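You operate a simulated robot arm through the tools that you are given. There is no shell and no other tool. Be economical: measure what you need, move in short steps, check, and stop when the job is done.

You are at the controls of a simulated two-armed robot. One attempt, no reset.

Task
Lift disc W7 into the dark grey case with the suction cup.
Fine: its knob turns the hold on and off; put the cup back and close the case. Set down upright: suction cup.

Only the result counts: the job must be done as asked and must still hold three seconds after the hand-in. Knocking over, shifting, dropping, spilling or breaking anything else fails it.

Robot
Two 7-joint arms with fingered hands on one trunk, on a base that drives. Base frame: it is fixed to the floor where the robot stands at the start and does not move with it; the origin is under the middle of the robot, x ahead of it, y to its left, z up; the surface under the hand at the start is at about z = 850. Readings come in mm, degrees, newtons and seconds.
The left shoulder is at the start at [81, 173, 1153], the right one opposite. With the tool pointing down near the work surface each hand reaches from about 440 to 800 mm from the robot's upright axis, wherever it stands, measured 20 degrees to its own side. Places, roughly: case lid [500, 0, 900]; cup knob [300, 0, 900]; dark grey case [500, 0, 900]; face of disc W7 [600, -300, 900]. Payload 3.5 kg a hand.
The tool frame of a hand sits at the grasp point between the pads (the TCP): z along the fingers, y along the line on which they close. The tips reach 30 mm beyond it. Largest opening 104 mm; the body of the gripper starts 35 mm behind the TCP. The gripper is a hand of 3 fingers: y runs from the thumb to the fingers, the wrist lies at [-15, -104, -178] in the tool frame, and closing takes about 1.5 s.
Orientation is that of the tool frame in the base frame, as a unit quaternion [x, y, z, w]. With the fingers straight down and the wrist toward the robot, the tool's x, y and z point along [0, 1, 0], [1, 0, 0] and [0, 0, -1] of the base frame.

Tools
- The arms move only by the tool apply_moves. It takes "left_series", "right_series" or both (then of equal length, played together; a hand with none holds still); each is a list of rows, each a list of 6 numbers: the shift along the base's x, y, z in units of 50 mm (1.0 is 50 mm), then the turn, a rotation vector about the base's x, y, z in units of 4 degrees (1.0 is 4 degrees). In form: [[tx, ty, tz, wx, wy, wz], ...]. A call has 1 to 20 rows; each row shifts and turns the commanded pose from where the row before left it. "left_claw" and "right_claw" are, for a hand that has rows, the opening in per cent of the stroke, from 0 (shut) to 100 (fully open), set as the call begins (left out, the last holds). A call with a number of a shift or a turn outside -1 to 1 is refused whole. A row lasts 0.2 s, in which the tool goes at most 50 mm and 8.6 degrees; a call with a longer step from one row to the next is refused whole, and so is a gripper value outside its range. Where a pose cannot be reached the arm comes as near as it can. A force on the tool above 90 N (or 10 N above the force at the start of the call, whichever is more), or a blocked arm, ends the call early, and 0.2 s more pass. Each finger travels about 72 mm/s and halts on what it meets, pressing with about 23 N; the grip force reading is that of the motor and also rises with nothing between the fingers. The clock runs only during rows and for 0.2 s after the last one: add rows that do not move to give the fingers time. The reply holds the time, the measured pose of the TCP, the force on the tool along the base axes, the opening and the grip force, in the units named above and with some noise, with the torque about the TCP (base axes, N m) and any sound that the robot's microphone picked up, and new pictures: "pictures" is both (left out), scene, wrist or none (wrist: the cameras of the hands that moved).
- Cameras (640 x 400 px; columns grow to the right, rows downward): "scene" is now at [173.4, -9.2, 1318.7]; the picture's right is [-0.12, -0.99, 0.00], its down [-0.65, 0.08, -0.75] and it looks along [0.75, -0.09, -0.66] (base axes); focal length 214 px, centre (320, 200). "left" rides on the left gripper at [-64, -94, -117] in its tool frame; the picture's right is [-0.72, -0.33, 0.61], its down [0.64, -0.65, 0.40] and it looks along [0.27, 0.68, 0.68] (tool axes); focal length 238 px, centre (320, 200). "right" rides on the right gripper at [64, -94, -117] in its tool frame; the picture's right is [-0.72, 0.33, -0.61], its down [-0.64, -0.65, 0.40] and it looks along [-0.27, 0.68, 0.68] (tool axes); focal length 238 px, centre (320, 200). There is no depth. A picture from a camera that has moved, and an enlarged one, comes with that camera's place and axes in the base frame and with its lens.
- lift_body(by): slides the trunk up (or, below 0, down) by that many mm; the arms and the scene camera ride with it, the base frame stays. It gives what a move gives, with no picture.
- drive_base(legs): drives the robot by 1 to 6 legs, each [ahead, left, turn to the left] in mm, mm and degrees, along the robot's own axes; the way and the turn of a leg run together, so that a leg with both is an arc; at most 1500 mm and 180 degrees a leg. The arms and the cameras ride along, it lands a little off, and it stops where it bumps. It gives what a move gives, and a new picture of the scene camera.
- curl_fingers(index, middle, thumb_bend, thumb_turn, hand): sets how far each is bent, from 0 (flat) to 1 (curled in); at 0.3 the hand is open as for a grip, at 0.7 the pads meet at the TCP. One left out holds its place. A second passes; each finger stops where it meets its share of the squeeze, and holds until it gets a number again. A gripper value or a shape takes the hand back. It gives what a move gives, with no picture; readings hold the bend of each and the force on the fingers (four entries, about 0 where the hand has none), thumb and palm. thumb_turn goes from beside the hand (0) to across from the fingers (1), as for a grip.
- preshape(shape, hand): the hand has 3 fingers and takes this shape, open, in about a second: jaw (thumb against the fingers, like two jaws); tri (thumb and two fingers); tip (a fingertip pinch); poke (one finger out to press); point (the index stretched); flat (the hand flat); cup (the hand cupped); fist (a fist). The gripper value then closes the fingers along that shape, each until it touches; the sizes above hold for jaw. It gives what a move gives, with no picture.
- head_to(pan, tilt): turns the head with the scene camera to pan (to the left, within 86 degrees either way) and tilt (down, from -29 to 69), counted from straight ahead of the robot. It gives what a move gives, and a new picture of the scene camera.
- enlarge(camera, box): a new picture of the part [left, top, right, bottom] of that camera's present view, enlarged. It takes no simulated time.
- hand_in(): hands the job in; it is judged then, once.

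Work in short steps. Places have to be worked out from the pictures, the camera data and where the tool is seen: move nearer, look again, correct. Check each grasp and each placing, and mend what went wrong. You have 120 turns and 260 pictures in all, those below and enlarged ones among them. Open the grippers and draw the arms clear of the work before you hand the job in, unless the task says otherwise; then end with one line.

The tools are called after ">>>" by a JSON object that holds its "api" and its "payload". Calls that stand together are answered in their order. apply_moves: Moves the arms, as the interface text tells. Its arguments: {"type":"object","properties":{"left_series":{"type":"array","items":{"type":"array","items":{"type":"number"}}},"left_claw":{"type":"number"},"right_series":{"type":"array","items":{"type":"array","items":{"type":"number"}}},"right_claw":{"type":"number"},"pictures":{"type":"string","enum":["both","scene","wrist","none"]}},"required":[]} The other tools are called the same way: lift_body (by) slides the trunk up or down; preshape (shape, hand) gives the hand a shape; curl_fingers (index, middle, thumb_bend, thumb_turn, hand) moves the fingers one by one; drive_base (legs) drives the base; head_to (pan, tilt) turns the head that bears the scene camera; enlarge (camera, box) takes an enlarged picture of a part of a camera's view; hand_in () hands the job in.

At the start:

```text
clock: 0.0
left_ee_pos: [550.9, 137.2, 1253.2]
left_orientation: [0.707, 0.707, 0.0, 0.0]
left_contact_force: [-0.1, 0.8, -0.3]
left_torque: [-0.02, 0.0, 0.01]
left_gripper_width: 103.9
left_finger_force: 0.0
left_shape: jaw
left_bend: [0.3, 0.3, 0.3, 0.98]
left_finger forces: [0.0, 0.0, 0.1, 0.1, 0.0, 0.0]
right_ee_pos: [442.4, -301.4, 1291.4]
right_orientation: [0.707, 0.707, 0.0, 0.0]
right_contact_force: [0.0, 0.5, -0.8]
right_torque: [-0.02, -0.02, -0.02]
right_gripper_width: 103.7
right_finger_force: 0.1
right_shape: jaw
right_bend: [0.3, 0.3, 0.3, 0.98]
right_finger forces: [0.0, 0.0, 0.0, 0.0, 0.0, 0.0]
trunk travel left (down, up): [-250.0, 504.0]
robot x, y, heading: [2.0, -0.7, 0.2]
head pan, tilt: [-7.1, 41.1]
```

scene: 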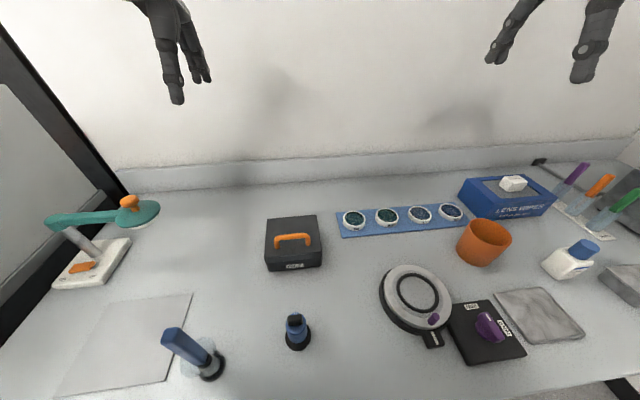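
right: 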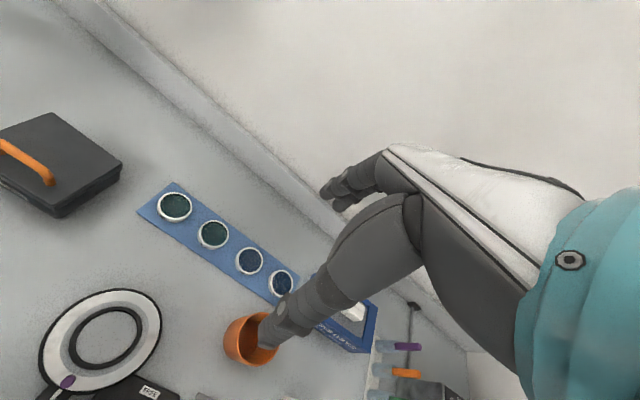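
left: 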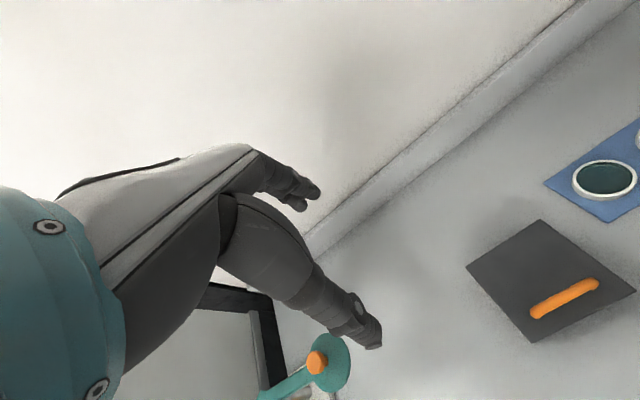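

The scene shows a dark grey case with an orange handle, four discs on a blue strip and a small blue knobbed tool near the robot that may be the cup. I'll enlarge these to read the labels and shapes.

>>> {"api": "enlarge", "payload": {"camera": "scene", "box": [330, 180, 490, 280]}}

>>> {"api": "enlarge", "payload": {"camera": "scene", "box": [240, 190, 400, 290]}}

>>> {"api": "enlarge", "payload": {"camera": "scene", "box": [140, 280, 340, 400]}}

>>> {"api": "enlarge", "payload": {"camera": "scene", "box": [370, 250, 610, 400]}}

```text
4.00 times, centred on (410, 230) of scene
camera zoom: at [173.4, -9.2, 1318.7], right [-0.12, -0.99, 0.0], down [-0.65, 0.08, -0.75], along [0.75, -0.09, -0.66], focal length 858 px, centre (-40, 80)
```

zoom: 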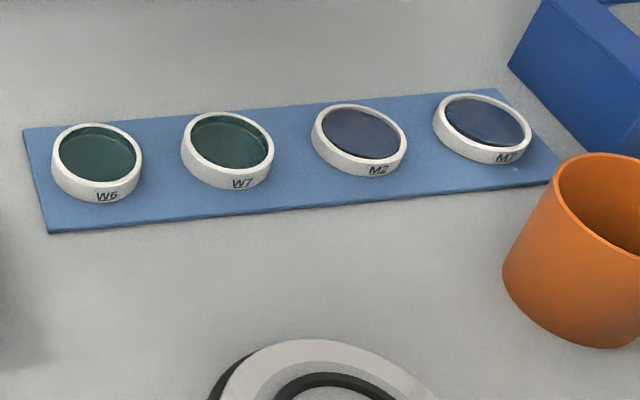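

```text
4.00 times, centred on (320, 240) of scene
camera zoom: at [173.4, -9.2, 1318.7], right [-0.12, -0.99, 0.0], down [-0.65, 0.08, -0.75], along [0.75, -0.09, -0.66], focal length 858 px, centre (320, 40)
```

zoom: 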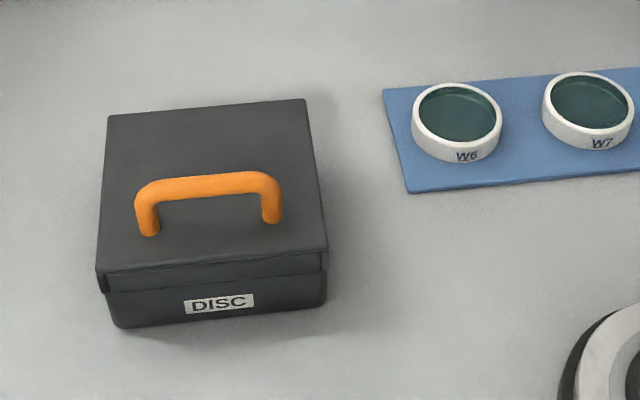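

```text
3.20 times, centred on (240, 340) of scene
camera zoom: at [173.4, -9.2, 1318.7], right [-0.12, -0.99, 0.0], down [-0.65, 0.08, -0.75], along [0.75, -0.09, -0.66], focal length 686 px, centre (576, -248)
```

zoom: 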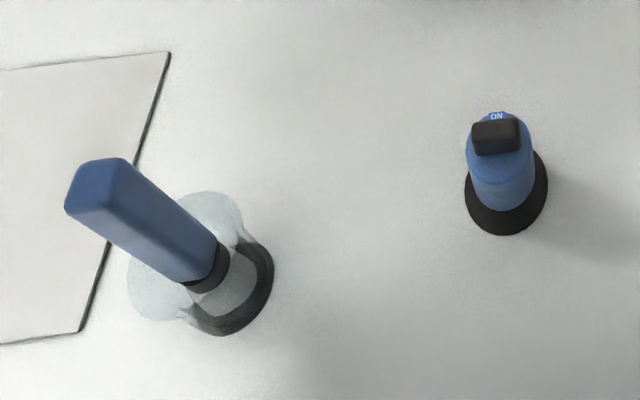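

```text
2.67 times, centred on (490, 325) of scene
camera zoom: at [173.4, -9.2, 1318.7], right [-0.12, -0.99, 0.0], down [-0.65, 0.08, -0.75], along [0.75, -0.09, -0.66], focal length 572 px, centre (-133, -133)
```

zoom: 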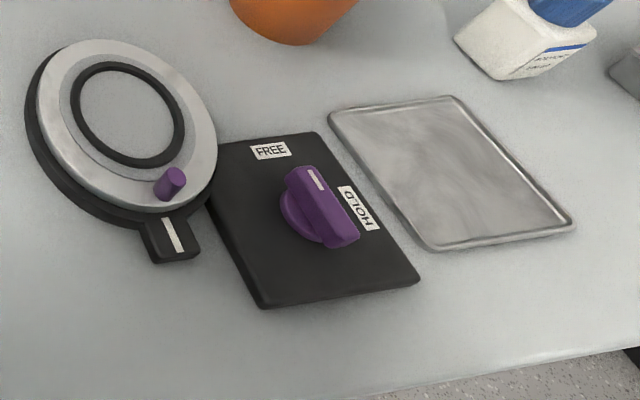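

The cup is the small blue tool with the black knob marked ON, at about [308,16], roughly 90 mm high. The case is at about [500,15] and W7 at about [596,-259]. I'll back up so the cup comes into reach, and look at the case from the left wrist camera.

>>> {"api": "enlarge", "payload": {"camera": "left", "box": [440, 120, 640, 360]}}

>>> {"api": "drive_base", "payload": {"legs": [[-230, 0, 0]]}}

```text
1.67 times, centred on (540, 240) of left
camera zoom: at [456.4, 73.9, 1368.8], right [-0.33, -0.72, -0.61], down [-0.65, 0.64, -0.4], along [0.68, 0.27, -0.68], focal length 397 px, centre (-47, 133)
```

zoom: 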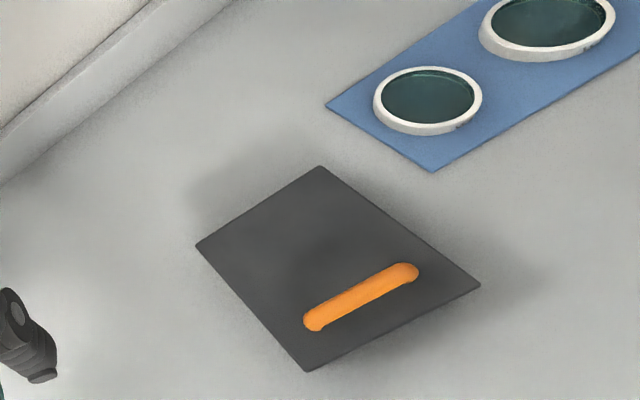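

```text
clock: 1.8
left_ee_pos: [316.7, 134.9, 1253.7]
left_orientation: [0.708, 0.707, 0.0, 0.0]
left_contact_force: [-0.6, -0.7, 0.3]
left_torque: [0.02, 0.04, 0.03]
left_gripper_width: 103.6
left_finger_force: 0.0
left_shape: jaw
left_bend: [0.3, 0.3, 0.3, 0.98]
left_finger forces: [0.1, 0.0, 0.0, 0.0, 0.1, 0.0]
right_ee_pos: [206.2, -302.2, 1290.9]
right_orientation: [0.708, 0.706, 0.0, 0.0]
right_contact_force: [-1.1, 1.1, -0.9]
right_torque: [0.01, 0.0, 0.02]
right_gripper_width: 103.6
right_finger_force: 0.0
right_shape: jaw
right_bend: [0.3, 0.3, 0.3, 0.98]
right_finger forces: [0.1, 0.0, 0.0, 0.0, 0.0, 0.0]
trunk travel left (down, up): [-250.0, 504.0]
robot x, y, heading: [-233.1, -0.7, -0.2]
head pan, tilt: [-7.1, 41.1]
camera scene: at [-61.9, -9.3, 1318.8], right [-0.13, -0.99, 0.0], down [-0.65, 0.08, -0.75], along [0.75, -0.09, -0.66], focal length 214 px, centre (320, 200)
```

scene: 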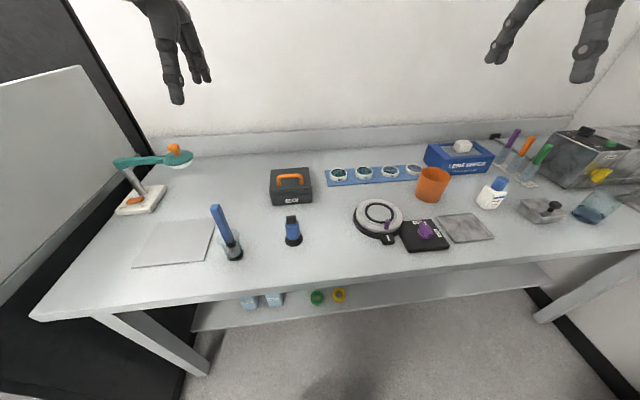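

Now I can see more from the side; enlarging the cup and case.

>>> {"api": "enlarge", "payload": {"camera": "scene", "box": [256, 200, 328, 260]}}

>>> {"api": "enlarge", "payload": {"camera": "scene", "box": [256, 155, 328, 215]}}

>>> {"api": "enlarge", "payload": {"camera": "scene", "box": [190, 195, 262, 255]}}

```text
6.67 times, centred on (292, 230) of scene
camera zoom: at [-61.9, -9.3, 1318.8], right [-0.13, -0.99, 0.0], down [-0.65, 0.08, -0.75], along [0.75, -0.09, -0.66], focal length 1430 px, centre (507, 0)
```

zoom: 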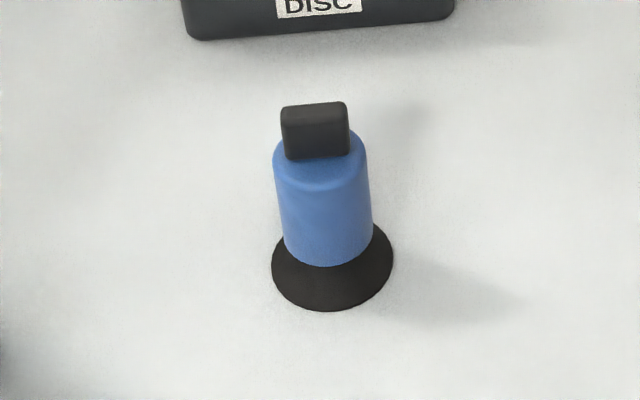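

```text
6.67 times, centred on (292, 185) of scene
camera zoom: at [-61.9, -9.3, 1318.8], right [-0.13, -0.99, 0.0], down [-0.65, 0.08, -0.75], along [0.75, -0.09, -0.66], focal length 1430 px, centre (507, 300)
```

zoom: 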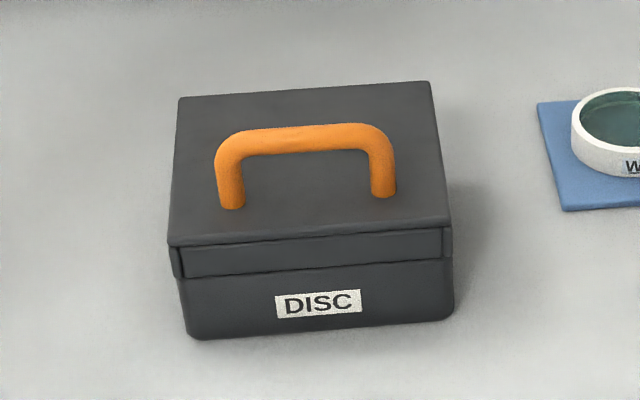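

```text
6.67 times, centred on (226, 225) of scene
camera zoom: at [-61.9, -9.3, 1318.8], right [-0.13, -0.99, 0.0], down [-0.65, 0.08, -0.75], along [0.75, -0.09, -0.66], focal length 1430 px, centre (947, 33)
```

zoom: 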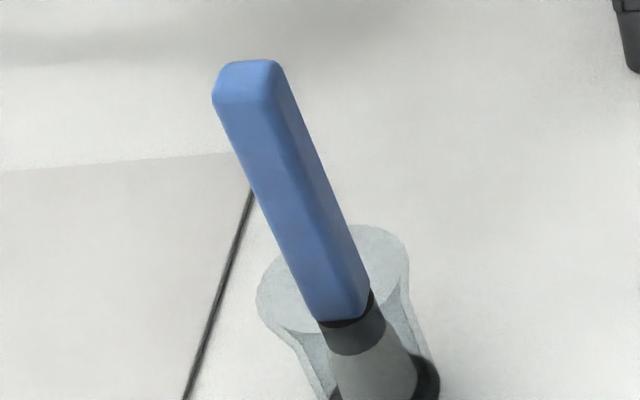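

The cup stands at about [313,17], with its base near Ø49 and its body Ø35 up to z≈922. The knob is a bar along y with its top at z≈946. I'll bring the left wrist camera over to look at the knob markings.

>>> {"api": "apply_moves", "payload": {"left_series": [[-0.456, -0.54, -0.93, 0, 0, 0], [-0.456, -0.54, -0.93, 0, 0, 0], [-0.456, -0.54, -0.93, 0, 0, 0], [-0.456, -0.54, -0.93, 0, 0, 0], [-0.456, -0.54, -0.93, 0, 0, 0]], "pictures": "wrist"}}

```text
refused: row 1 steps farther than a row can; nothing moved
```

The step was too long; I'll split it into more rows.

>>> {"api": "apply_moves", "payload": {"left_series": [[-0.326, -0.386, -0.66, 0, 0, 0], [-0.326, -0.386, -0.66, 0, 0, 0], [-0.326, -0.386, -0.66, 0, 0, 0], [-0.326, -0.386, -0.66, 0, 0, 0], [-0.326, -0.386, -0.66, 0, 0, 0], [-0.326, -0.386, -0.66, 0, 0, 0], [-0.326, -0.386, -0.66, 0, 0, 0]], "pictures": "wrist"}}

```text
clock: 3.4
left_ee_pos: [201.9, 2.6, 1024.6]
left_orientation: [0.708, 0.706, 0.0, 0.0]
left_contact_force: [-0.1, 0.3, 0.7]
left_torque: [0.0, 0.01, 0.0]
left_gripper_width: 103.8
left_finger_force: 0.1
left_shape: jaw
left_bend: [0.3, 0.3, 0.3, 0.98]
left_finger forces: [0.1, 0.0, 0.1, 0.1, 0.1, 0.1]
right_ee_pos: [208.2, -302.5, 1290.5]
right_orientation: [0.708, 0.706, 0.001, -0.001]
right_contact_force: [-0.2, -0.3, 0.1]
right_torque: [0.0, 0.01, -0.03]
right_gripper_width: 103.7
right_finger_force: 0.1
right_shape: jaw
right_bend: [0.3, 0.3, 0.3, 0.98]
right_finger forces: [0.0, 0.0, 0.0, 0.1, 0.1, 0.1]
trunk travel left (down, up): [-250.0, 504.0]
robot x, y, heading: [-239.2, -0.5, 0.0]
head pan, tilt: [-7.1, 41.1]
camera left: at [106.7, -60.6, 1139.6], right [-0.33, -0.72, -0.61], down [-0.65, 0.64, -0.4], along [0.68, 0.27, -0.68], focal length 238 px, centre (320, 200)
```

left: 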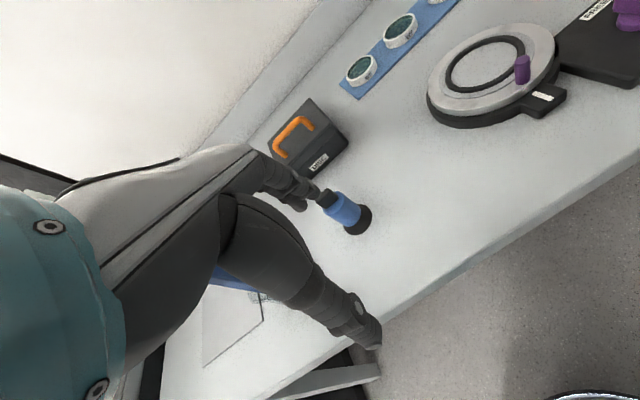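

The view is too oblique and the fingers hide the knob. I'll tilt the hand and move it aside so the camera looks straight down on the knob.

>>> {"api": "apply_moves", "payload": {"left_series": [[0.3675, 0.243, 0, 0, 1, 0], [0.3675, 0.243, 0, 0, 1, 0], [0.3675, 0.243, 0, 0, 1, 0], [0.3675, 0.243, 0, 0, 1, 0], [0.3675, 0.243, 0, 0, 1, 0], [0.3675, 0.243, 0, 0, 1, 0], [0.3675, 0.243, 0, 0, 1, 0], [0.3675, 0.243, 0, 0, 1, 0]], "pictures": "wrist"}}

```text
clock: 5.2
left_ee_pos: [350.3, 97.2, 1022.0]
left_orientation: [0.681, 0.679, -0.195, -0.195]
left_contact_force: [-0.3, 0.4, -0.2]
left_torque: [0.0, 0.02, -0.04]
left_gripper_width: 103.8
left_finger_force: 0.0
left_shape: jaw
left_bend: [0.3, 0.3, 0.3, 0.98]
left_finger forces: [0.0, 0.0, 0.0, 0.0, 0.1, 0.0]
right_ee_pos: [209.1, -302.0, 1290.4]
right_orientation: [0.708, 0.706, 0.0, 0.0]
right_contact_force: [-0.4, 0.4, -0.1]
right_torque: [0.04, 0.03, -0.03]
right_gripper_width: 103.6
right_finger_force: 0.1
right_shape: jaw
right_bend: [0.3, 0.3, 0.3, 0.98]
right_finger forces: [0.0, 0.1, 0.0, 0.0, 0.0, 0.0]
trunk travel left (down, up): [-250.0, 504.0]
robot x, y, heading: [-237.0, 0.9, -0.1]
head pan, tilt: [-7.1, 41.1]
camera left: at [331.5, 34.3, 1169.3], right [-0.6, -0.72, -0.35], down [-0.77, 0.64, 0.0], along [0.22, 0.27, -0.94], focal length 238 px, centre (320, 200)
```

left: 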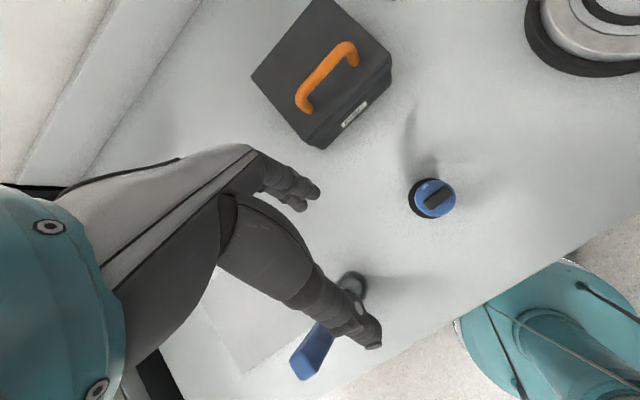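

>>> {"api": "enlarge", "payload": {"camera": "left", "box": [392, 170, 472, 220]}}

>>> {"api": "enlarge", "payload": {"camera": "left", "box": [240, 0, 400, 150]}}

```text
8.00 times, centred on (432, 195) of left
camera zoom: at [331.5, 34.3, 1169.3], right [-0.6, -0.72, -0.35], down [-0.77, 0.64, 0.0], along [0.22, 0.27, -0.94], focal length 1907 px, centre (-576, 240)
```

zoom: 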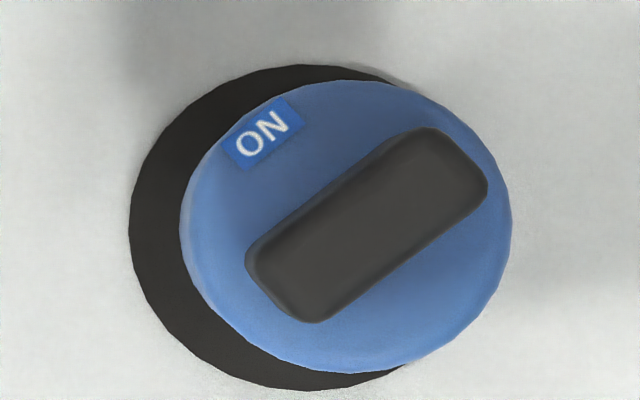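

```text
2.67 times, centred on (320, 75) of left
camera zoom: at [331.5, 34.3, 1169.3], right [-0.6, -0.72, -0.35], down [-0.77, 0.64, 0.0], along [0.22, 0.27, -0.94], focal length 636 px, centre (320, 533)
```

zoom: 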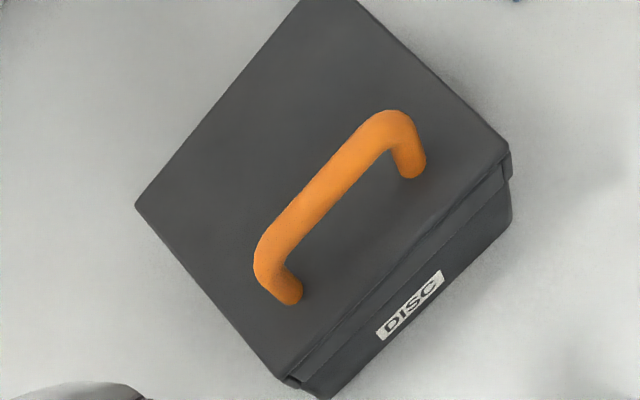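

The knob is a bar along y and the ON mark is on the far (+x) side, so it needs a quarter turn. The case lid spans about x 458–580, y −46..83, z 910, and its handle bar is at about [486,18,943] near the front, so it is probably hinged at the back. I'll straighten the left hand and drive forward to open the lid.

>>> {"api": "apply_moves", "payload": {"left_series": [[-0.04, -0.2, 0.15, 0, -1, 0], [-0.04, -0.2, 0.15, 0, -1, 0], [-0.04, -0.2, 0.15, 0, -1, 0], [-0.04, -0.2, 0.15, 0, -1, 0], [-0.04, -0.2, 0.15, 0, -1, 0], [-0.04, -0.2, 0.15, 0, -1, 0], [-0.04, -0.2, 0.15, 0, -1, 0], [-0.04, -0.2, 0.15, 0, -1, 0]], "pictures": "none"}}

>>> {"api": "drive_base", "payload": {"legs": [[145, 0, 0]]}}

```text
clock: 7.0
left_ee_pos: [333.7, 18.0, 1081.4]
left_orientation: [0.709, 0.705, 0.0, 0.0]
left_contact_force: [-0.8, 0.5, 0.6]
left_torque: [-0.03, 0.04, 0.01]
left_gripper_width: 103.8
left_finger_force: 0.0
left_shape: jaw
left_bend: [0.3, 0.3, 0.3, 0.98]
left_finger forces: [0.1, 0.0, 0.0, 0.1, 0.0, 0.0]
right_ee_pos: [206.6, -302.3, 1290.4]
right_orientation: [0.708, 0.706, 0.0, 0.0]
right_contact_force: [0.3, -0.7, -0.7]
right_torque: [0.03, 0.01, 0.01]
right_gripper_width: 103.8
right_finger_force: 0.1
right_shape: jaw
right_bend: [0.3, 0.3, 0.3, 0.98]
right_finger forces: [0.0, 0.0, 0.0, 0.0, 0.1, 0.1]
trunk travel left (down, up): [-250.0, 504.0]
robot x, y, heading: [-235.2, -0.9, -0.2]
head pan, tilt: [-7.1, 41.1]
```

```text
clock: 8.3
left_ee_pos: [480.8, 18.7, 1081.1]
left_orientation: [0.708, 0.706, -0.001, -0.001]
left_contact_force: [0.3, -0.9, -0.5]
left_torque: [0.01, -0.01, 0.02]
left_gripper_width: 103.8
left_finger_force: 0.0
left_shape: jaw
left_bend: [0.3, 0.3, 0.3, 0.98]
left_finger forces: [0.0, 0.1, 0.0, 0.0, 0.0, 0.0]
right_ee_pos: [355.1, -301.1, 1290.1]
right_orientation: [0.708, 0.706, 0.0, -0.001]
right_contact_force: [0.4, -0.4, 0.7]
right_torque: [-0.01, 0.02, -0.03]
right_gripper_width: 103.5
right_finger_force: 0.0
right_shape: jaw
right_bend: [0.3, 0.3, 0.3, 0.98]
right_finger forces: [0.0, 0.0, 0.1, 0.0, 0.0, 0.0]
trunk travel left (down, up): [-250.0, 504.0]
robot x, y, heading: [-87.2, -1.5, -0.2]
head pan, tilt: [-7.1, 41.1]
camera scene: at [85.8, -9.5, 1318.6], right [-0.13, -0.99, 0.0], down [-0.65, 0.08, -0.75], along [0.75, -0.09, -0.66], focal length 214 px, centre (320, 200)
```

scene: 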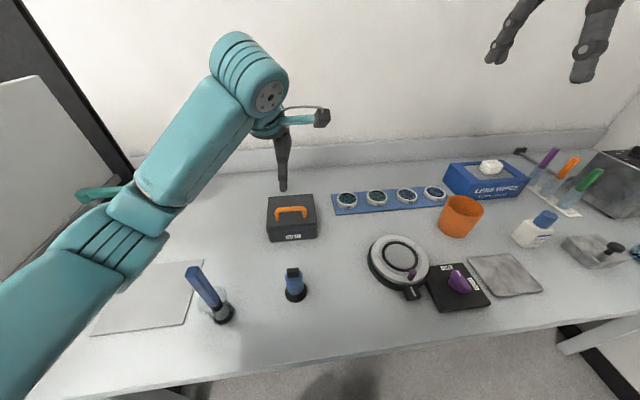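

The left hand is above the handle; I'll descend to z≈985 and look.

>>> {"api": "apply_moves", "payload": {"left_series": [[0.05, 0, -0.65, 0, 0, 0], [0.05, 0, -0.65, 0, 0, 0], [0, 0, -0.6, 0, 0, 0]]}}

```text
clock: 9.1
left_ee_pos: [486.3, 17.5, 989.0]
left_orientation: [0.708, 0.707, 0.001, 0.0]
left_contact_force: [0.7, -0.1, -0.2]
left_torque: [-0.02, -0.01, -0.01]
left_gripper_width: 103.5
left_finger_force: 0.0
left_shape: jaw
left_bend: [0.3, 0.3, 0.3, 0.98]
left_finger forces: [0.0, 0.0, 0.0, 0.0, 0.0, 0.0]
right_ee_pos: [352.7, -301.6, 1290.1]
right_orientation: [0.708, 0.706, 0.0, 0.0]
right_contact_force: [-0.5, 0.0, -0.5]
right_torque: [-0.03, -0.01, -0.02]
right_gripper_width: 103.7
right_finger_force: 0.1
right_shape: jaw
right_bend: [0.3, 0.3, 0.3, 0.98]
right_finger forces: [0.0, 0.0, 0.1, 0.0, 0.0, 0.1]
trunk travel left (down, up): [-250.0, 504.0]
robot x, y, heading: [-89.7, -0.7, -0.0]
head pan, tilt: [-7.1, 41.1]
camera scene: at [85.0, -9.4, 1318.7], right [-0.13, -0.99, 0.0], down [-0.65, 0.08, -0.75], along [0.75, -0.09, -0.66], focal length 214 px, centre (320, 200)
camera left: at [392.3, -45.7, 1103.8], right [-0.33, -0.72, -0.61], down [-0.65, 0.64, -0.4], along [0.68, 0.27, -0.68], focal length 238 px, centre (320, 200)
```

scene: 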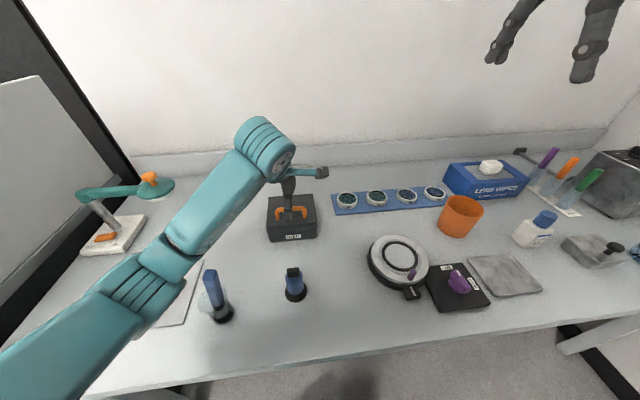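
left: 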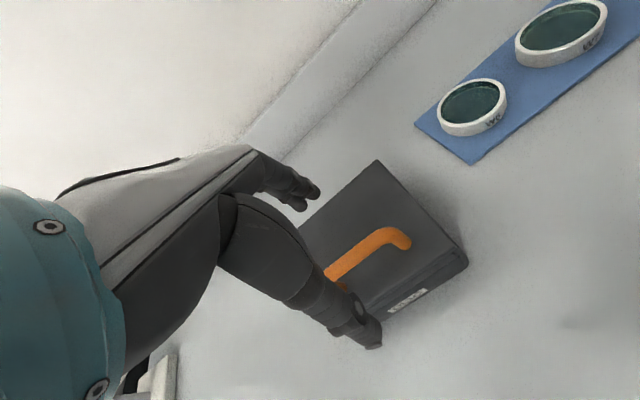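

I'll enlarge the wrist view to locate the handle bar between thumb and fingers before closing.

>>> {"api": "enlarge", "payload": {"camera": "left", "box": [230, 150, 480, 350]}}

>>> {"api": "enlarge", "payload": {"camera": "scene", "box": [250, 150, 340, 250]}}

```text
2.00 times, centred on (355, 250) of left
camera zoom: at [392.3, -45.7, 1103.8], right [-0.33, -0.72, -0.61], down [-0.65, 0.64, -0.4], along [0.68, 0.27, -0.68], focal length 477 px, centre (250, 100)
```

zoom: 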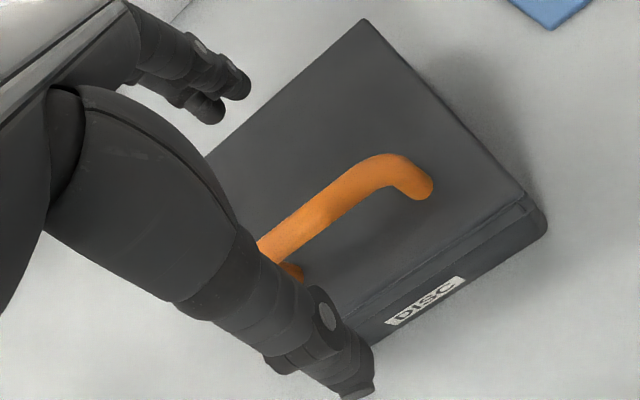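

```text
4.00 times, centred on (295, 200) of scene
camera zoom: at [85.0, -9.4, 1318.7], right [-0.13, -0.99, 0.0], down [-0.65, 0.08, -0.75], along [0.75, -0.09, -0.66], focal length 858 px, centre (420, 200)
```

zoom: 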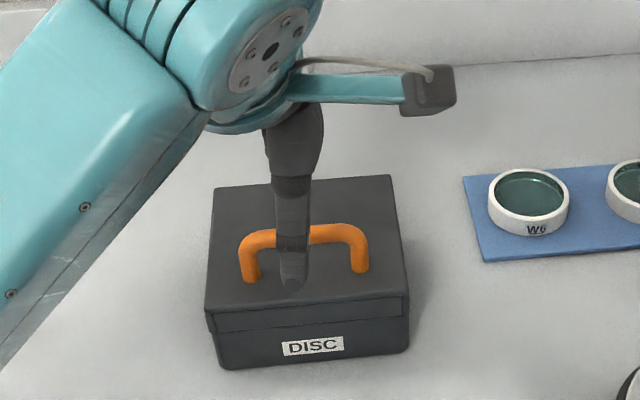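

The bar centre is at about [483,16,940]. I'll descend to z 955 and close partway to about 35 mm to check centring.

>>> {"api": "apply_moves", "payload": {"left_series": [[-0.06, -0.02, -0.34, 0, 0, 0], [0, 0, -0.34, 0, 0, 0]], "pictures": "none"}}

>>> {"api": "apply_moves", "payload": {"left_series": [[0, 0, 0, 0, 0, 0], [0, 0, 0, 0, 0, 0], [0, 0, 0, 0, 0, 0], [0, 0, 0, 0, 0, 0]], "left_claw": 35, "pictures": "wrist"}}

>>> {"api": "enlarge", "payload": {"camera": "left", "box": [230, 150, 480, 350]}}

```text
clock: 9.7
left_ee_pos: [484.8, 18.6, 953.5]
left_orientation: [0.707, 0.708, -0.001, 0.0]
left_contact_force: [0.2, 0.0, 0.1]
left_torque: [-0.02, -0.02, -0.01]
left_gripper_width: 103.7
left_finger_force: 0.1
left_shape: jaw
left_bend: [0.3, 0.3, 0.3, 0.98]
left_finger forces: [0.1, 0.0, 0.0, 0.1, 0.0, 0.0]
right_ee_pos: [355.5, -298.9, 1291.9]
right_orientation: [0.707, 0.707, -0.001, 0.0]
right_contact_force: [-0.3, 0.1, -0.3]
right_torque: [-0.02, 0.0, 0.0]
right_gripper_width: 103.8
right_finger_force: 0.1
right_shape: jaw
right_bend: [0.3, 0.3, 0.3, 0.98]
right_finger forces: [0.0, 0.1, 0.1, 0.0, 0.1, 0.0]
trunk travel left (down, up): [-250.0, 504.0]
robot x, y, heading: [-88.9, 0.7, -0.2]
head pan, tilt: [-7.1, 41.1]
```

```text
clock: 10.7
left_ee_pos: [483.2, 18.2, 953.5]
left_orientation: [0.708, 0.706, -0.002, 0.001]
left_contact_force: [0.1, -0.5, -0.7]
left_torque: [-0.02, 0.0, 0.04]
left_gripper_width: 37.2
left_finger_force: 0.1
left_shape: jaw
left_bend: [0.74, 0.51, 0.73, 1.0]
left_finger forces: [0.1, 0.0, 0.0, 0.0, 0.0, 0.0]
right_ee_pos: [355.5, -298.2, 1290.7]
right_orientation: [0.708, 0.706, -0.001, 0.0]
right_contact_force: [0.8, -0.6, 0.0]
right_torque: [-0.01, 0.02, -0.01]
right_gripper_width: 103.5
right_finger_force: 0.1
right_shape: jaw
right_bend: [0.3, 0.3, 0.3, 0.98]
right_finger forces: [0.0, 0.1, 0.0, 0.1, 0.0, 0.0]
trunk travel left (down, up): [-250.0, 504.0]
robot x, y, heading: [-88.0, -1.7, -0.2]
head pan, tilt: [-7.1, 41.1]
camera left: at [390.1, -44.1, 1067.8], right [-0.33, -0.72, -0.61], down [-0.65, 0.64, -0.4], along [0.68, 0.27, -0.68], focal length 238 px, centre (320, 200)
```

left: 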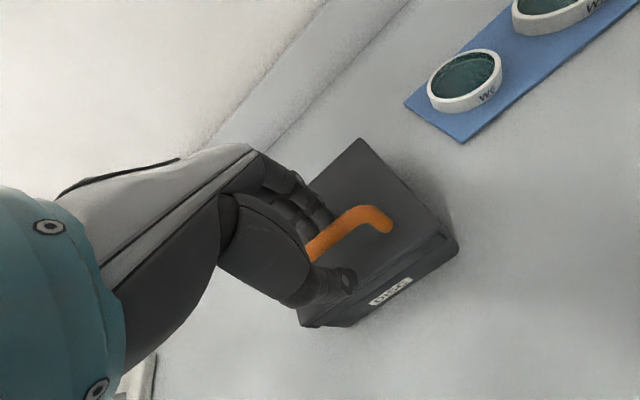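

```text
2.00 times, centred on (355, 250) of left
camera zoom: at [390.1, -44.1, 1067.8], right [-0.33, -0.72, -0.61], down [-0.65, 0.64, -0.4], along [0.68, 0.27, -0.68], focal length 477 px, centre (250, 100)
```

zoom: 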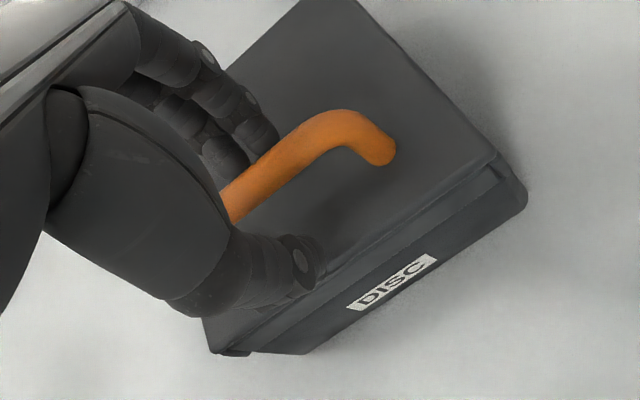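

The bar appears centred on the TCP (x≈483), so I'll close fully.

>>> {"api": "apply_moves", "payload": {"left_series": [[0, 0, 0, 0, 0, 0], [0, 0, 0, 0, 0, 0], [0, 0, 0, 0, 0, 0], [0, 0, 0, 0, 0, 0], [0, 0, 0, 0, 0, 0]], "left_claw": 0, "pictures": "wrist"}}

>>> {"api": "enlarge", "payload": {"camera": "left", "box": [230, 150, 480, 350]}}

```text
clock: 11.9
left_ee_pos: [484.2, 17.2, 955.0]
left_orientation: [0.708, 0.707, -0.001, -0.001]
left_contact_force: [-0.1, 0.7, -0.5]
left_torque: [-0.03, -0.03, 0.04]
left_gripper_width: 0.1
left_finger_force: 22.7
left_shape: jaw
left_bend: [0.7, 0.7, 0.74, 1.0]
left_finger forces: [6.5, 0.0, 0.0, 0.0, 0.0, 0.0]
right_ee_pos: [354.9, -299.0, 1291.0]
right_orientation: [0.708, 0.707, -0.002, 0.001]
right_contact_force: [-0.2, -0.4, 0.2]
right_torque: [-0.02, -0.01, -0.01]
right_gripper_width: 103.6
right_finger_force: 0.0
right_shape: jaw
right_bend: [0.3, 0.3, 0.3, 0.98]
right_finger forces: [0.0, 0.1, 0.1, 0.0, 0.0, 0.0]
trunk travel left (down, up): [-250.0, 504.0]
robot x, y, heading: [-88.5, 1.0, 0.2]
head pan, tilt: [-7.1, 41.1]
camera left: at [389.9, -44.3, 1068.1], right [-0.33, -0.72, -0.61], down [-0.65, 0.64, -0.4], along [0.68, 0.27, -0.68], focal length 238 px, centre (320, 200)
```

left: 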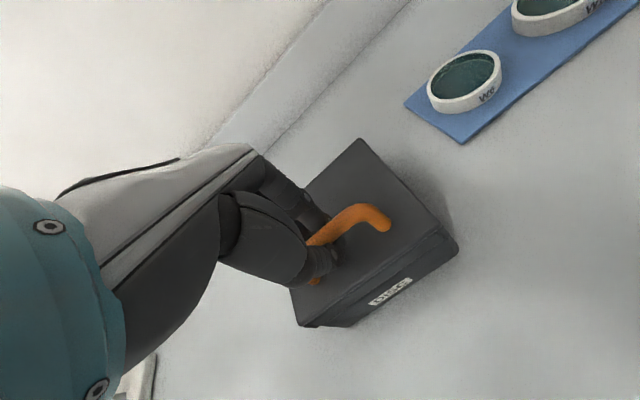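

```text
2.00 times, centred on (355, 250) of left
camera zoom: at [389.9, -44.3, 1068.1], right [-0.33, -0.72, -0.61], down [-0.65, 0.64, -0.4], along [0.68, 0.27, -0.68], focal length 477 px, centre (250, 100)
```

zoom: 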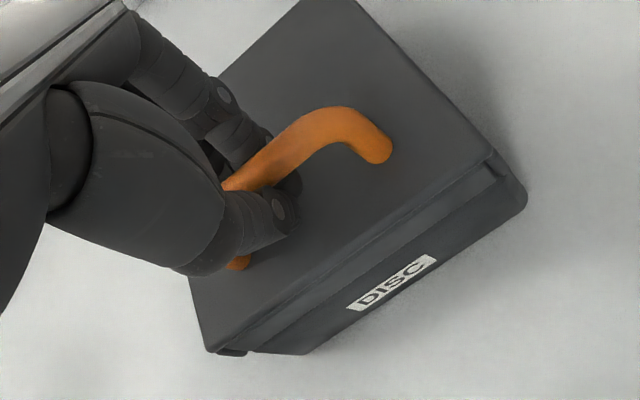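

The fingers shut to 0 width around or just under the bar, which may only be hooked. I'll lift a little to see whether the lid follows.

>>> {"api": "apply_moves", "payload": {"left_series": [[0, 0, 0.2, 0, 0, 0], [0, 0, 0.2, 0, 0, 0], [0, 0, 0.2, 0, 0, 0]]}}

>>> {"api": "enlarge", "payload": {"camera": "left", "box": [230, 150, 480, 350]}}

>>> {"api": "enlarge", "payload": {"camera": "scene", "box": [250, 150, 340, 250]}}

```text
clock: 12.7
left_ee_pos: [488.6, 19.0, 976.1]
left_orientation: [0.706, 0.708, -0.003, -0.005]
left_contact_force: [33.0, 0.2, -31.9]
left_torque: [0.02, -0.01, 0.09]
left_gripper_width: 0.0
left_finger_force: 22.3
left_shape: jaw
left_bend: [0.7, 0.7, 0.75, 1.0]
left_finger forces: [30.0, 13.6, 0.0, 0.0, 13.3, 0.1]
right_ee_pos: [361.5, -299.5, 1287.4]
right_orientation: [0.708, 0.706, -0.003, -0.002]
right_contact_force: [-0.3, -0.1, -0.7]
right_torque: [-0.01, 0.01, 0.0]
right_gripper_width: 103.5
right_finger_force: 0.0
right_shape: jaw
right_bend: [0.3, 0.3, 0.3, 0.98]
right_finger forces: [0.0, 0.0, 0.0, 0.0, 0.1, 0.0]
trunk travel left (down, up): [-250.0, 504.0]
robot x, y, heading: [-87.4, 0.3, -0.1]
head pan, tilt: [-7.1, 41.1]
camera scene: at [93.3, -7.8, 1317.1], right [-0.13, -0.99, 0.0], down [-0.66, 0.08, -0.75], along [0.74, -0.1, -0.66], focal length 214 px, centre (320, 200)
camera left: at [396.1, -44.3, 1091.9], right [-0.33, -0.72, -0.61], down [-0.66, 0.64, -0.39], along [0.67, 0.27, -0.69], focal length 238 px, centre (320, 200)
```

scene: 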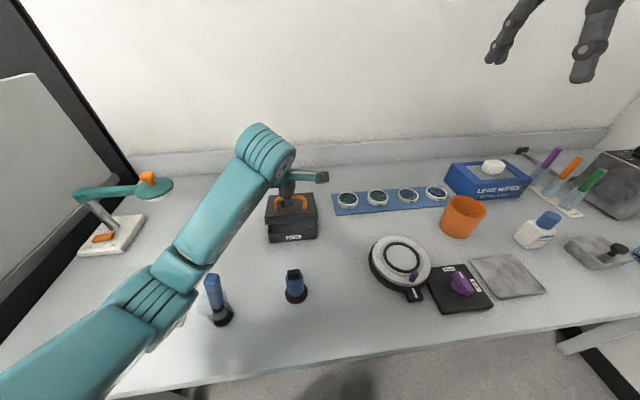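
left: 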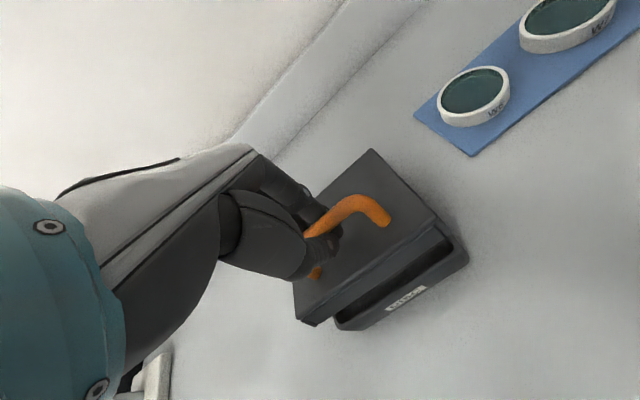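

```text
2.00 times, centred on (355, 250) of left
camera zoom: at [396.1, -44.3, 1091.9], right [-0.33, -0.72, -0.61], down [-0.66, 0.64, -0.39], along [0.67, 0.27, -0.69], focal length 477 px, centre (250, 100)
```

zoom: 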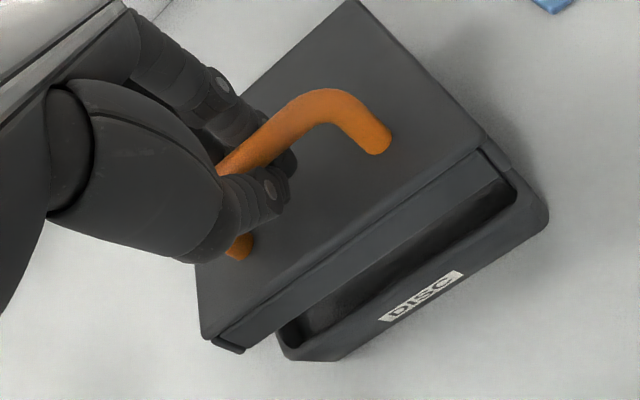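

```text
4.00 times, centred on (295, 200) of scene
camera zoom: at [93.3, -7.8, 1317.1], right [-0.13, -0.99, 0.0], down [-0.66, 0.08, -0.75], along [0.74, -0.1, -0.66], focal length 858 px, centre (420, 200)
```

zoom: 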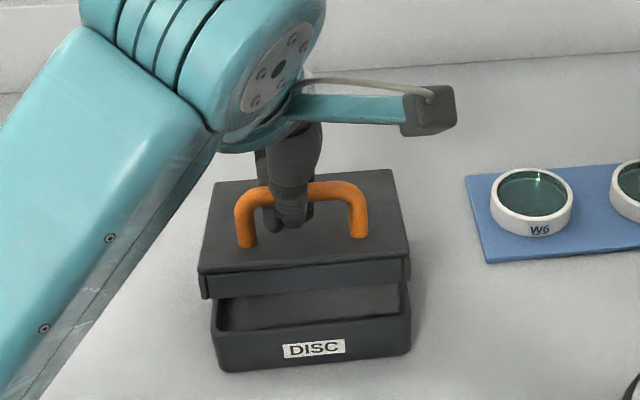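

The lid hinges at the back and opens with the handle hooked. The +x force says I must follow the arc backward, with the hinge near [575, 897]. I'll continue along the arc with some hand tilt.

>>> {"api": "apply_moves", "payload": {"left_series": [[0.3, 0, 0.05, 0, 0.5, 0], [0.3, 0, 0.1, 0, 0.5, 0], [0.25, 0, 0.1, 0, 0.5, 0], [0.25, 0, 0.1, 0, 0.5, 0], [0.25, 0, 0.1, 0, 0.5, 0]], "pictures": "scene"}}

>>> {"api": "enlarge", "payload": {"camera": "scene", "box": [250, 130, 350, 250]}}

```text
clock: 13.9
left_ee_pos: [550.1, 18.3, 1005.4]
left_orientation: [0.704, 0.704, -0.064, -0.063]
left_contact_force: [1.9, 8.8, -12.1]
left_torque: [0.12, 0.13, 0.13]
left_gripper_width: 0.0
left_finger_force: 23.0
left_shape: jaw
left_bend: [0.7, 0.7, 0.76, 1.0]
left_finger forces: [14.1, 2.4, 0.1, 0.0, 18.6, 0.0]
right_ee_pos: [354.9, -300.6, 1292.2]
right_orientation: [0.708, 0.707, -0.001, 0.0]
right_contact_force: [-0.1, -0.9, -0.5]
right_torque: [-0.03, -0.01, -0.01]
right_gripper_width: 103.4
right_finger_force: 0.1
right_shape: jaw
right_bend: [0.3, 0.3, 0.3, 0.98]
right_finger forces: [0.0, 0.0, 0.0, 0.1, 0.1, 0.0]
trunk travel left (down, up): [-250.0, 504.0]
robot x, y, heading: [-89.4, -2.6, -0.1]
head pan, tilt: [-7.1, 41.1]
camera scene: at [86.2, -8.2, 1318.5], right [-0.13, -0.99, 0.0], down [-0.65, 0.08, -0.75], along [0.75, -0.1, -0.66], focal length 214 px, centre (320, 200)
```

scene: 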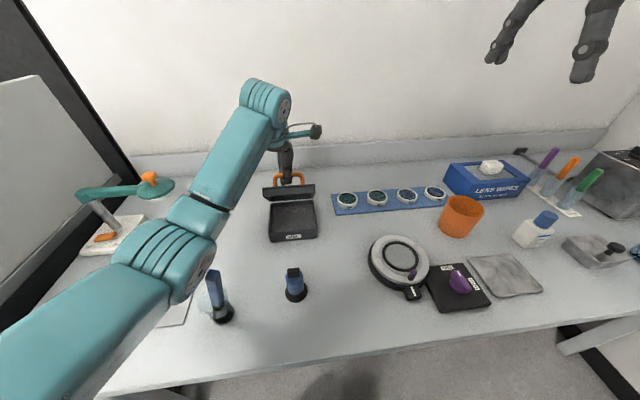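

```text
3.33 times, centred on (300, 190) of scene
camera zoom: at [86.2, -8.2, 1318.5], right [-0.13, -0.99, 0.0], down [-0.65, 0.08, -0.75], along [0.75, -0.1, -0.66], focal length 715 px, centre (387, 233)
```

zoom: 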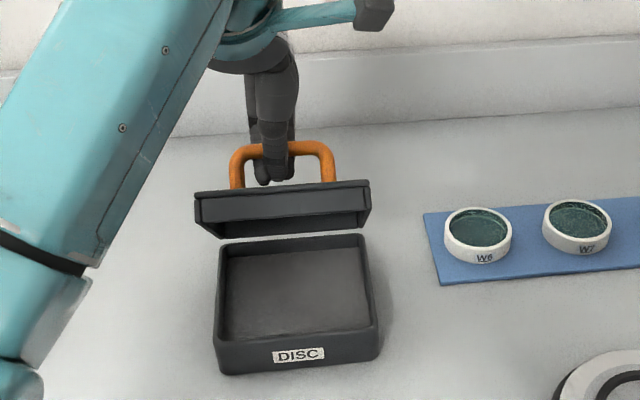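

The lid is about 55° open and following nicely. Continuing the arc to about 100°.

>>> {"api": "apply_moves", "payload": {"left_series": [[0.34, 0, 0.06, 0, 0.5, 0], [0.34, 0, 0.02, 0, 0.5, 0], [0.34, 0, -0.07, 0, 0.5, 0], [0.34, 0, -0.12, 0, 0.5, 0], [0.2, 0, -0.12, 0, 0.5, 0]], "pictures": "scene"}}

>>> {"api": "enlarge", "payload": {"camera": "scene", "box": [250, 130, 350, 250]}}

```text
clock: 15.1
left_ee_pos: [575.9, 31.7, 995.0]
left_orientation: [0.7, 0.694, -0.117, -0.115]
left_contact_force: [0.2, -0.8, -0.4]
left_torque: [0.02, -0.04, -0.02]
left_gripper_width: 0.0
left_finger_force: 23.2
left_shape: jaw
left_bend: [0.7, 0.7, 0.76, 1.0]
left_finger forces: [0.1, 0.0, 0.1, 0.0, 0.1, 0.0]
left hand out of reach, approached as far as the arm can: row 3, 4, 5
right_ee_pos: [354.6, -302.0, 1290.8]
right_orientation: [0.708, 0.706, 0.0, 0.001]
right_contact_force: [0.2, 0.1, -0.3]
right_torque: [0.0, 0.02, -0.01]
right_gripper_width: 103.5
right_finger_force: 0.0
right_shape: jaw
right_bend: [0.3, 0.3, 0.3, 0.98]
right_finger forces: [0.0, 0.0, 0.1, 0.1, 0.0, 0.1]
trunk travel left (down, up): [-250.0, 504.0]
robot x, y, heading: [-88.1, -1.2, -0.4]
head pan, tilt: [-7.1, 41.1]
camera scene: at [84.7, -9.5, 1318.8], right [-0.13, -0.99, 0.0], down [-0.65, 0.08, -0.75], along [0.75, -0.09, -0.66], focal length 214 px, centre (320, 200)
```

scene: 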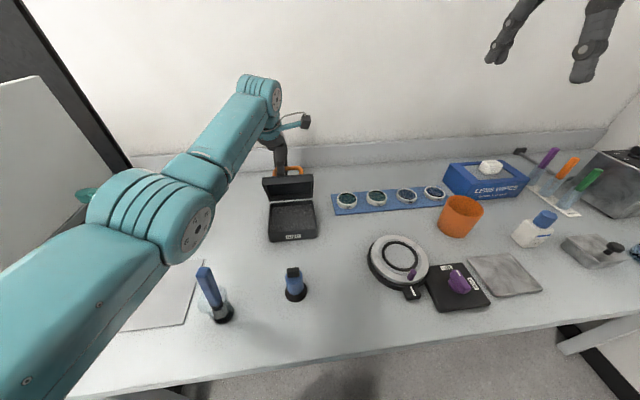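

```text
3.33 times, centred on (300, 190) of scene
camera zoom: at [84.7, -9.5, 1318.8], right [-0.13, -0.99, 0.0], down [-0.65, 0.08, -0.75], along [0.75, -0.09, -0.66], focal length 715 px, centre (387, 233)
```

zoom: 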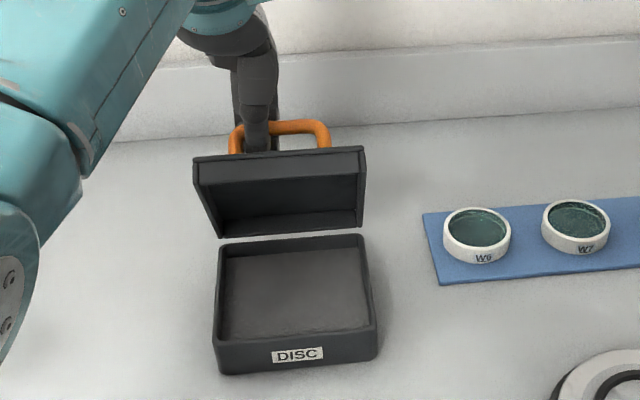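

The arm reached its limit with the lid at about 80°. Driving forward 60 mm will carry the hooked handle past vertical; the elbow clears the blue handle tool by about 45 mm.

>>> {"api": "drive_base", "payload": {"legs": [[60, 0, 0]]}}

>>> {"api": "enlarge", "payload": {"camera": "scene", "box": [250, 130, 350, 250]}}

```text
clock: 16.1
left_ee_pos: [635.1, 32.3, 990.3]
left_orientation: [0.699, 0.695, -0.121, -0.118]
left_contact_force: [-12.8, 0.1, -21.1]
left_torque: [0.08, 0.04, 0.03]
left_gripper_width: 0.1
left_finger_force: 22.9
left_shape: jaw
left_bend: [0.7, 0.7, 0.75, 1.0]
left_finger forces: [5.6, 0.0, 0.1, 0.0, 32.6, 0.1]
right_ee_pos: [413.7, -300.8, 1289.6]
right_orientation: [0.707, 0.707, 0.0, -0.001]
right_contact_force: [0.6, -0.4, 0.0]
right_torque: [-0.02, 0.03, -0.05]
right_gripper_width: 103.6
right_finger_force: 0.0
right_shape: jaw
right_bend: [0.3, 0.3, 0.3, 0.98]
right_finger forces: [0.0, 0.0, 0.0, 0.0, 0.1, 0.0]
trunk travel left (down, up): [-250.0, 504.0]
robot x, y, heading: [-29.7, 1.0, 0.0]
head pan, tilt: [-7.1, 41.1]
camera scene: at [145.6, -9.3, 1318.2], right [-0.12, -0.99, 0.0], down [-0.65, 0.08, -0.75], along [0.75, -0.09, -0.66], focal length 214 px, centre (320, 200)
```

scene: 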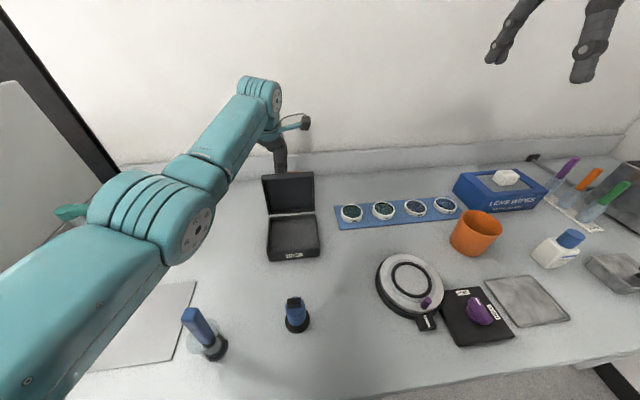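

```text
3.33 times, centred on (300, 190) of scene
camera zoom: at [145.6, -9.3, 1318.2], right [-0.12, -0.99, 0.0], down [-0.65, 0.08, -0.75], along [0.75, -0.09, -0.66], focal length 715 px, centre (387, 233)
```

zoom: 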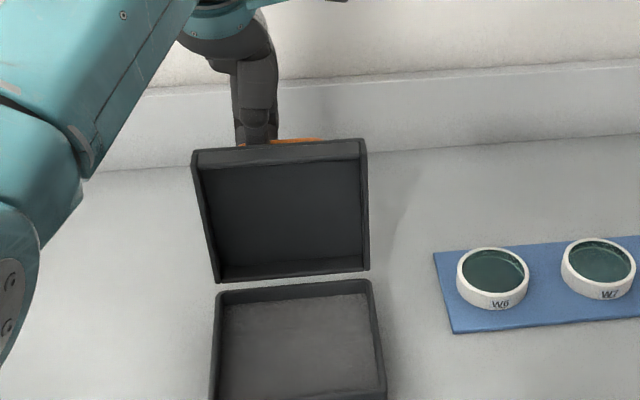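

The lid is now at about 97°. I'll relieve the load by lowering the hand slightly along the arc and check the forces.

>>> {"api": "apply_moves", "payload": {"left_series": [[0, 0, -0.15, 0, 0, 0], [0, 0, -0.15, 0, 0, 0]], "pictures": "scene"}}

>>> {"api": "enlarge", "payload": {"camera": "scene", "box": [250, 130, 350, 250]}}

```text
clock: 16.7
left_ee_pos: [634.8, 32.5, 975.3]
left_orientation: [0.699, 0.695, -0.12, -0.118]
left_contact_force: [0.2, -0.1, 0.8]
left_torque: [0.02, 0.02, 0.01]
left_gripper_width: 0.0
left_finger_force: 22.4
left_shape: jaw
left_bend: [0.7, 0.7, 0.76, 1.0]
left_finger forces: [0.1, 0.0, 0.0, 0.0, 0.2, 0.1]
right_ee_pos: [412.9, -300.4, 1291.9]
right_orientation: [0.707, 0.707, 0.0, 0.0]
right_contact_force: [0.3, 0.2, 0.2]
right_torque: [-0.02, 0.01, 0.02]
right_gripper_width: 103.5
right_finger_force: 0.0
right_shape: jaw
right_bend: [0.3, 0.3, 0.3, 0.98]
right_finger forces: [0.1, 0.0, 0.0, 0.1, 0.1, 0.0]
trunk travel left (down, up): [-250.0, 504.0]
robot x, y, heading: [-26.7, 1.2, 0.0]
head pan, tilt: [-7.1, 41.1]
camera scene: at [143.6, -9.3, 1318.8], right [-0.12, -0.99, 0.0], down [-0.65, 0.08, -0.75], along [0.75, -0.09, -0.66], focal length 214 px, centre (320, 200)
```

scene: 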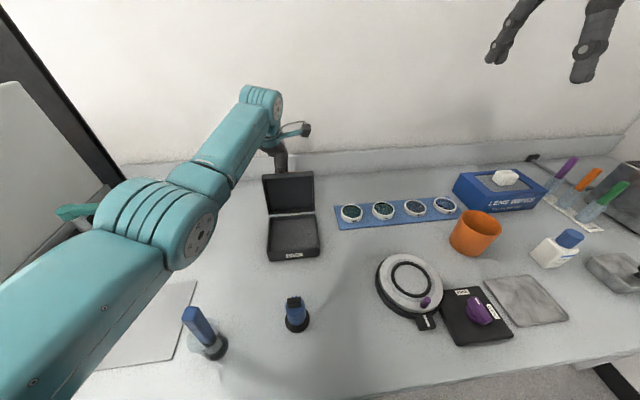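

```text
3.33 times, centred on (300, 190) of scene
camera zoom: at [143.6, -9.3, 1318.8], right [-0.12, -0.99, 0.0], down [-0.65, 0.08, -0.75], along [0.75, -0.09, -0.66], focal length 715 px, centre (387, 233)
```

zoom: 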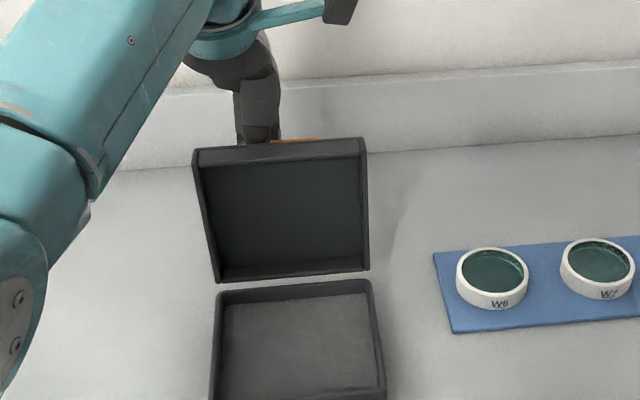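

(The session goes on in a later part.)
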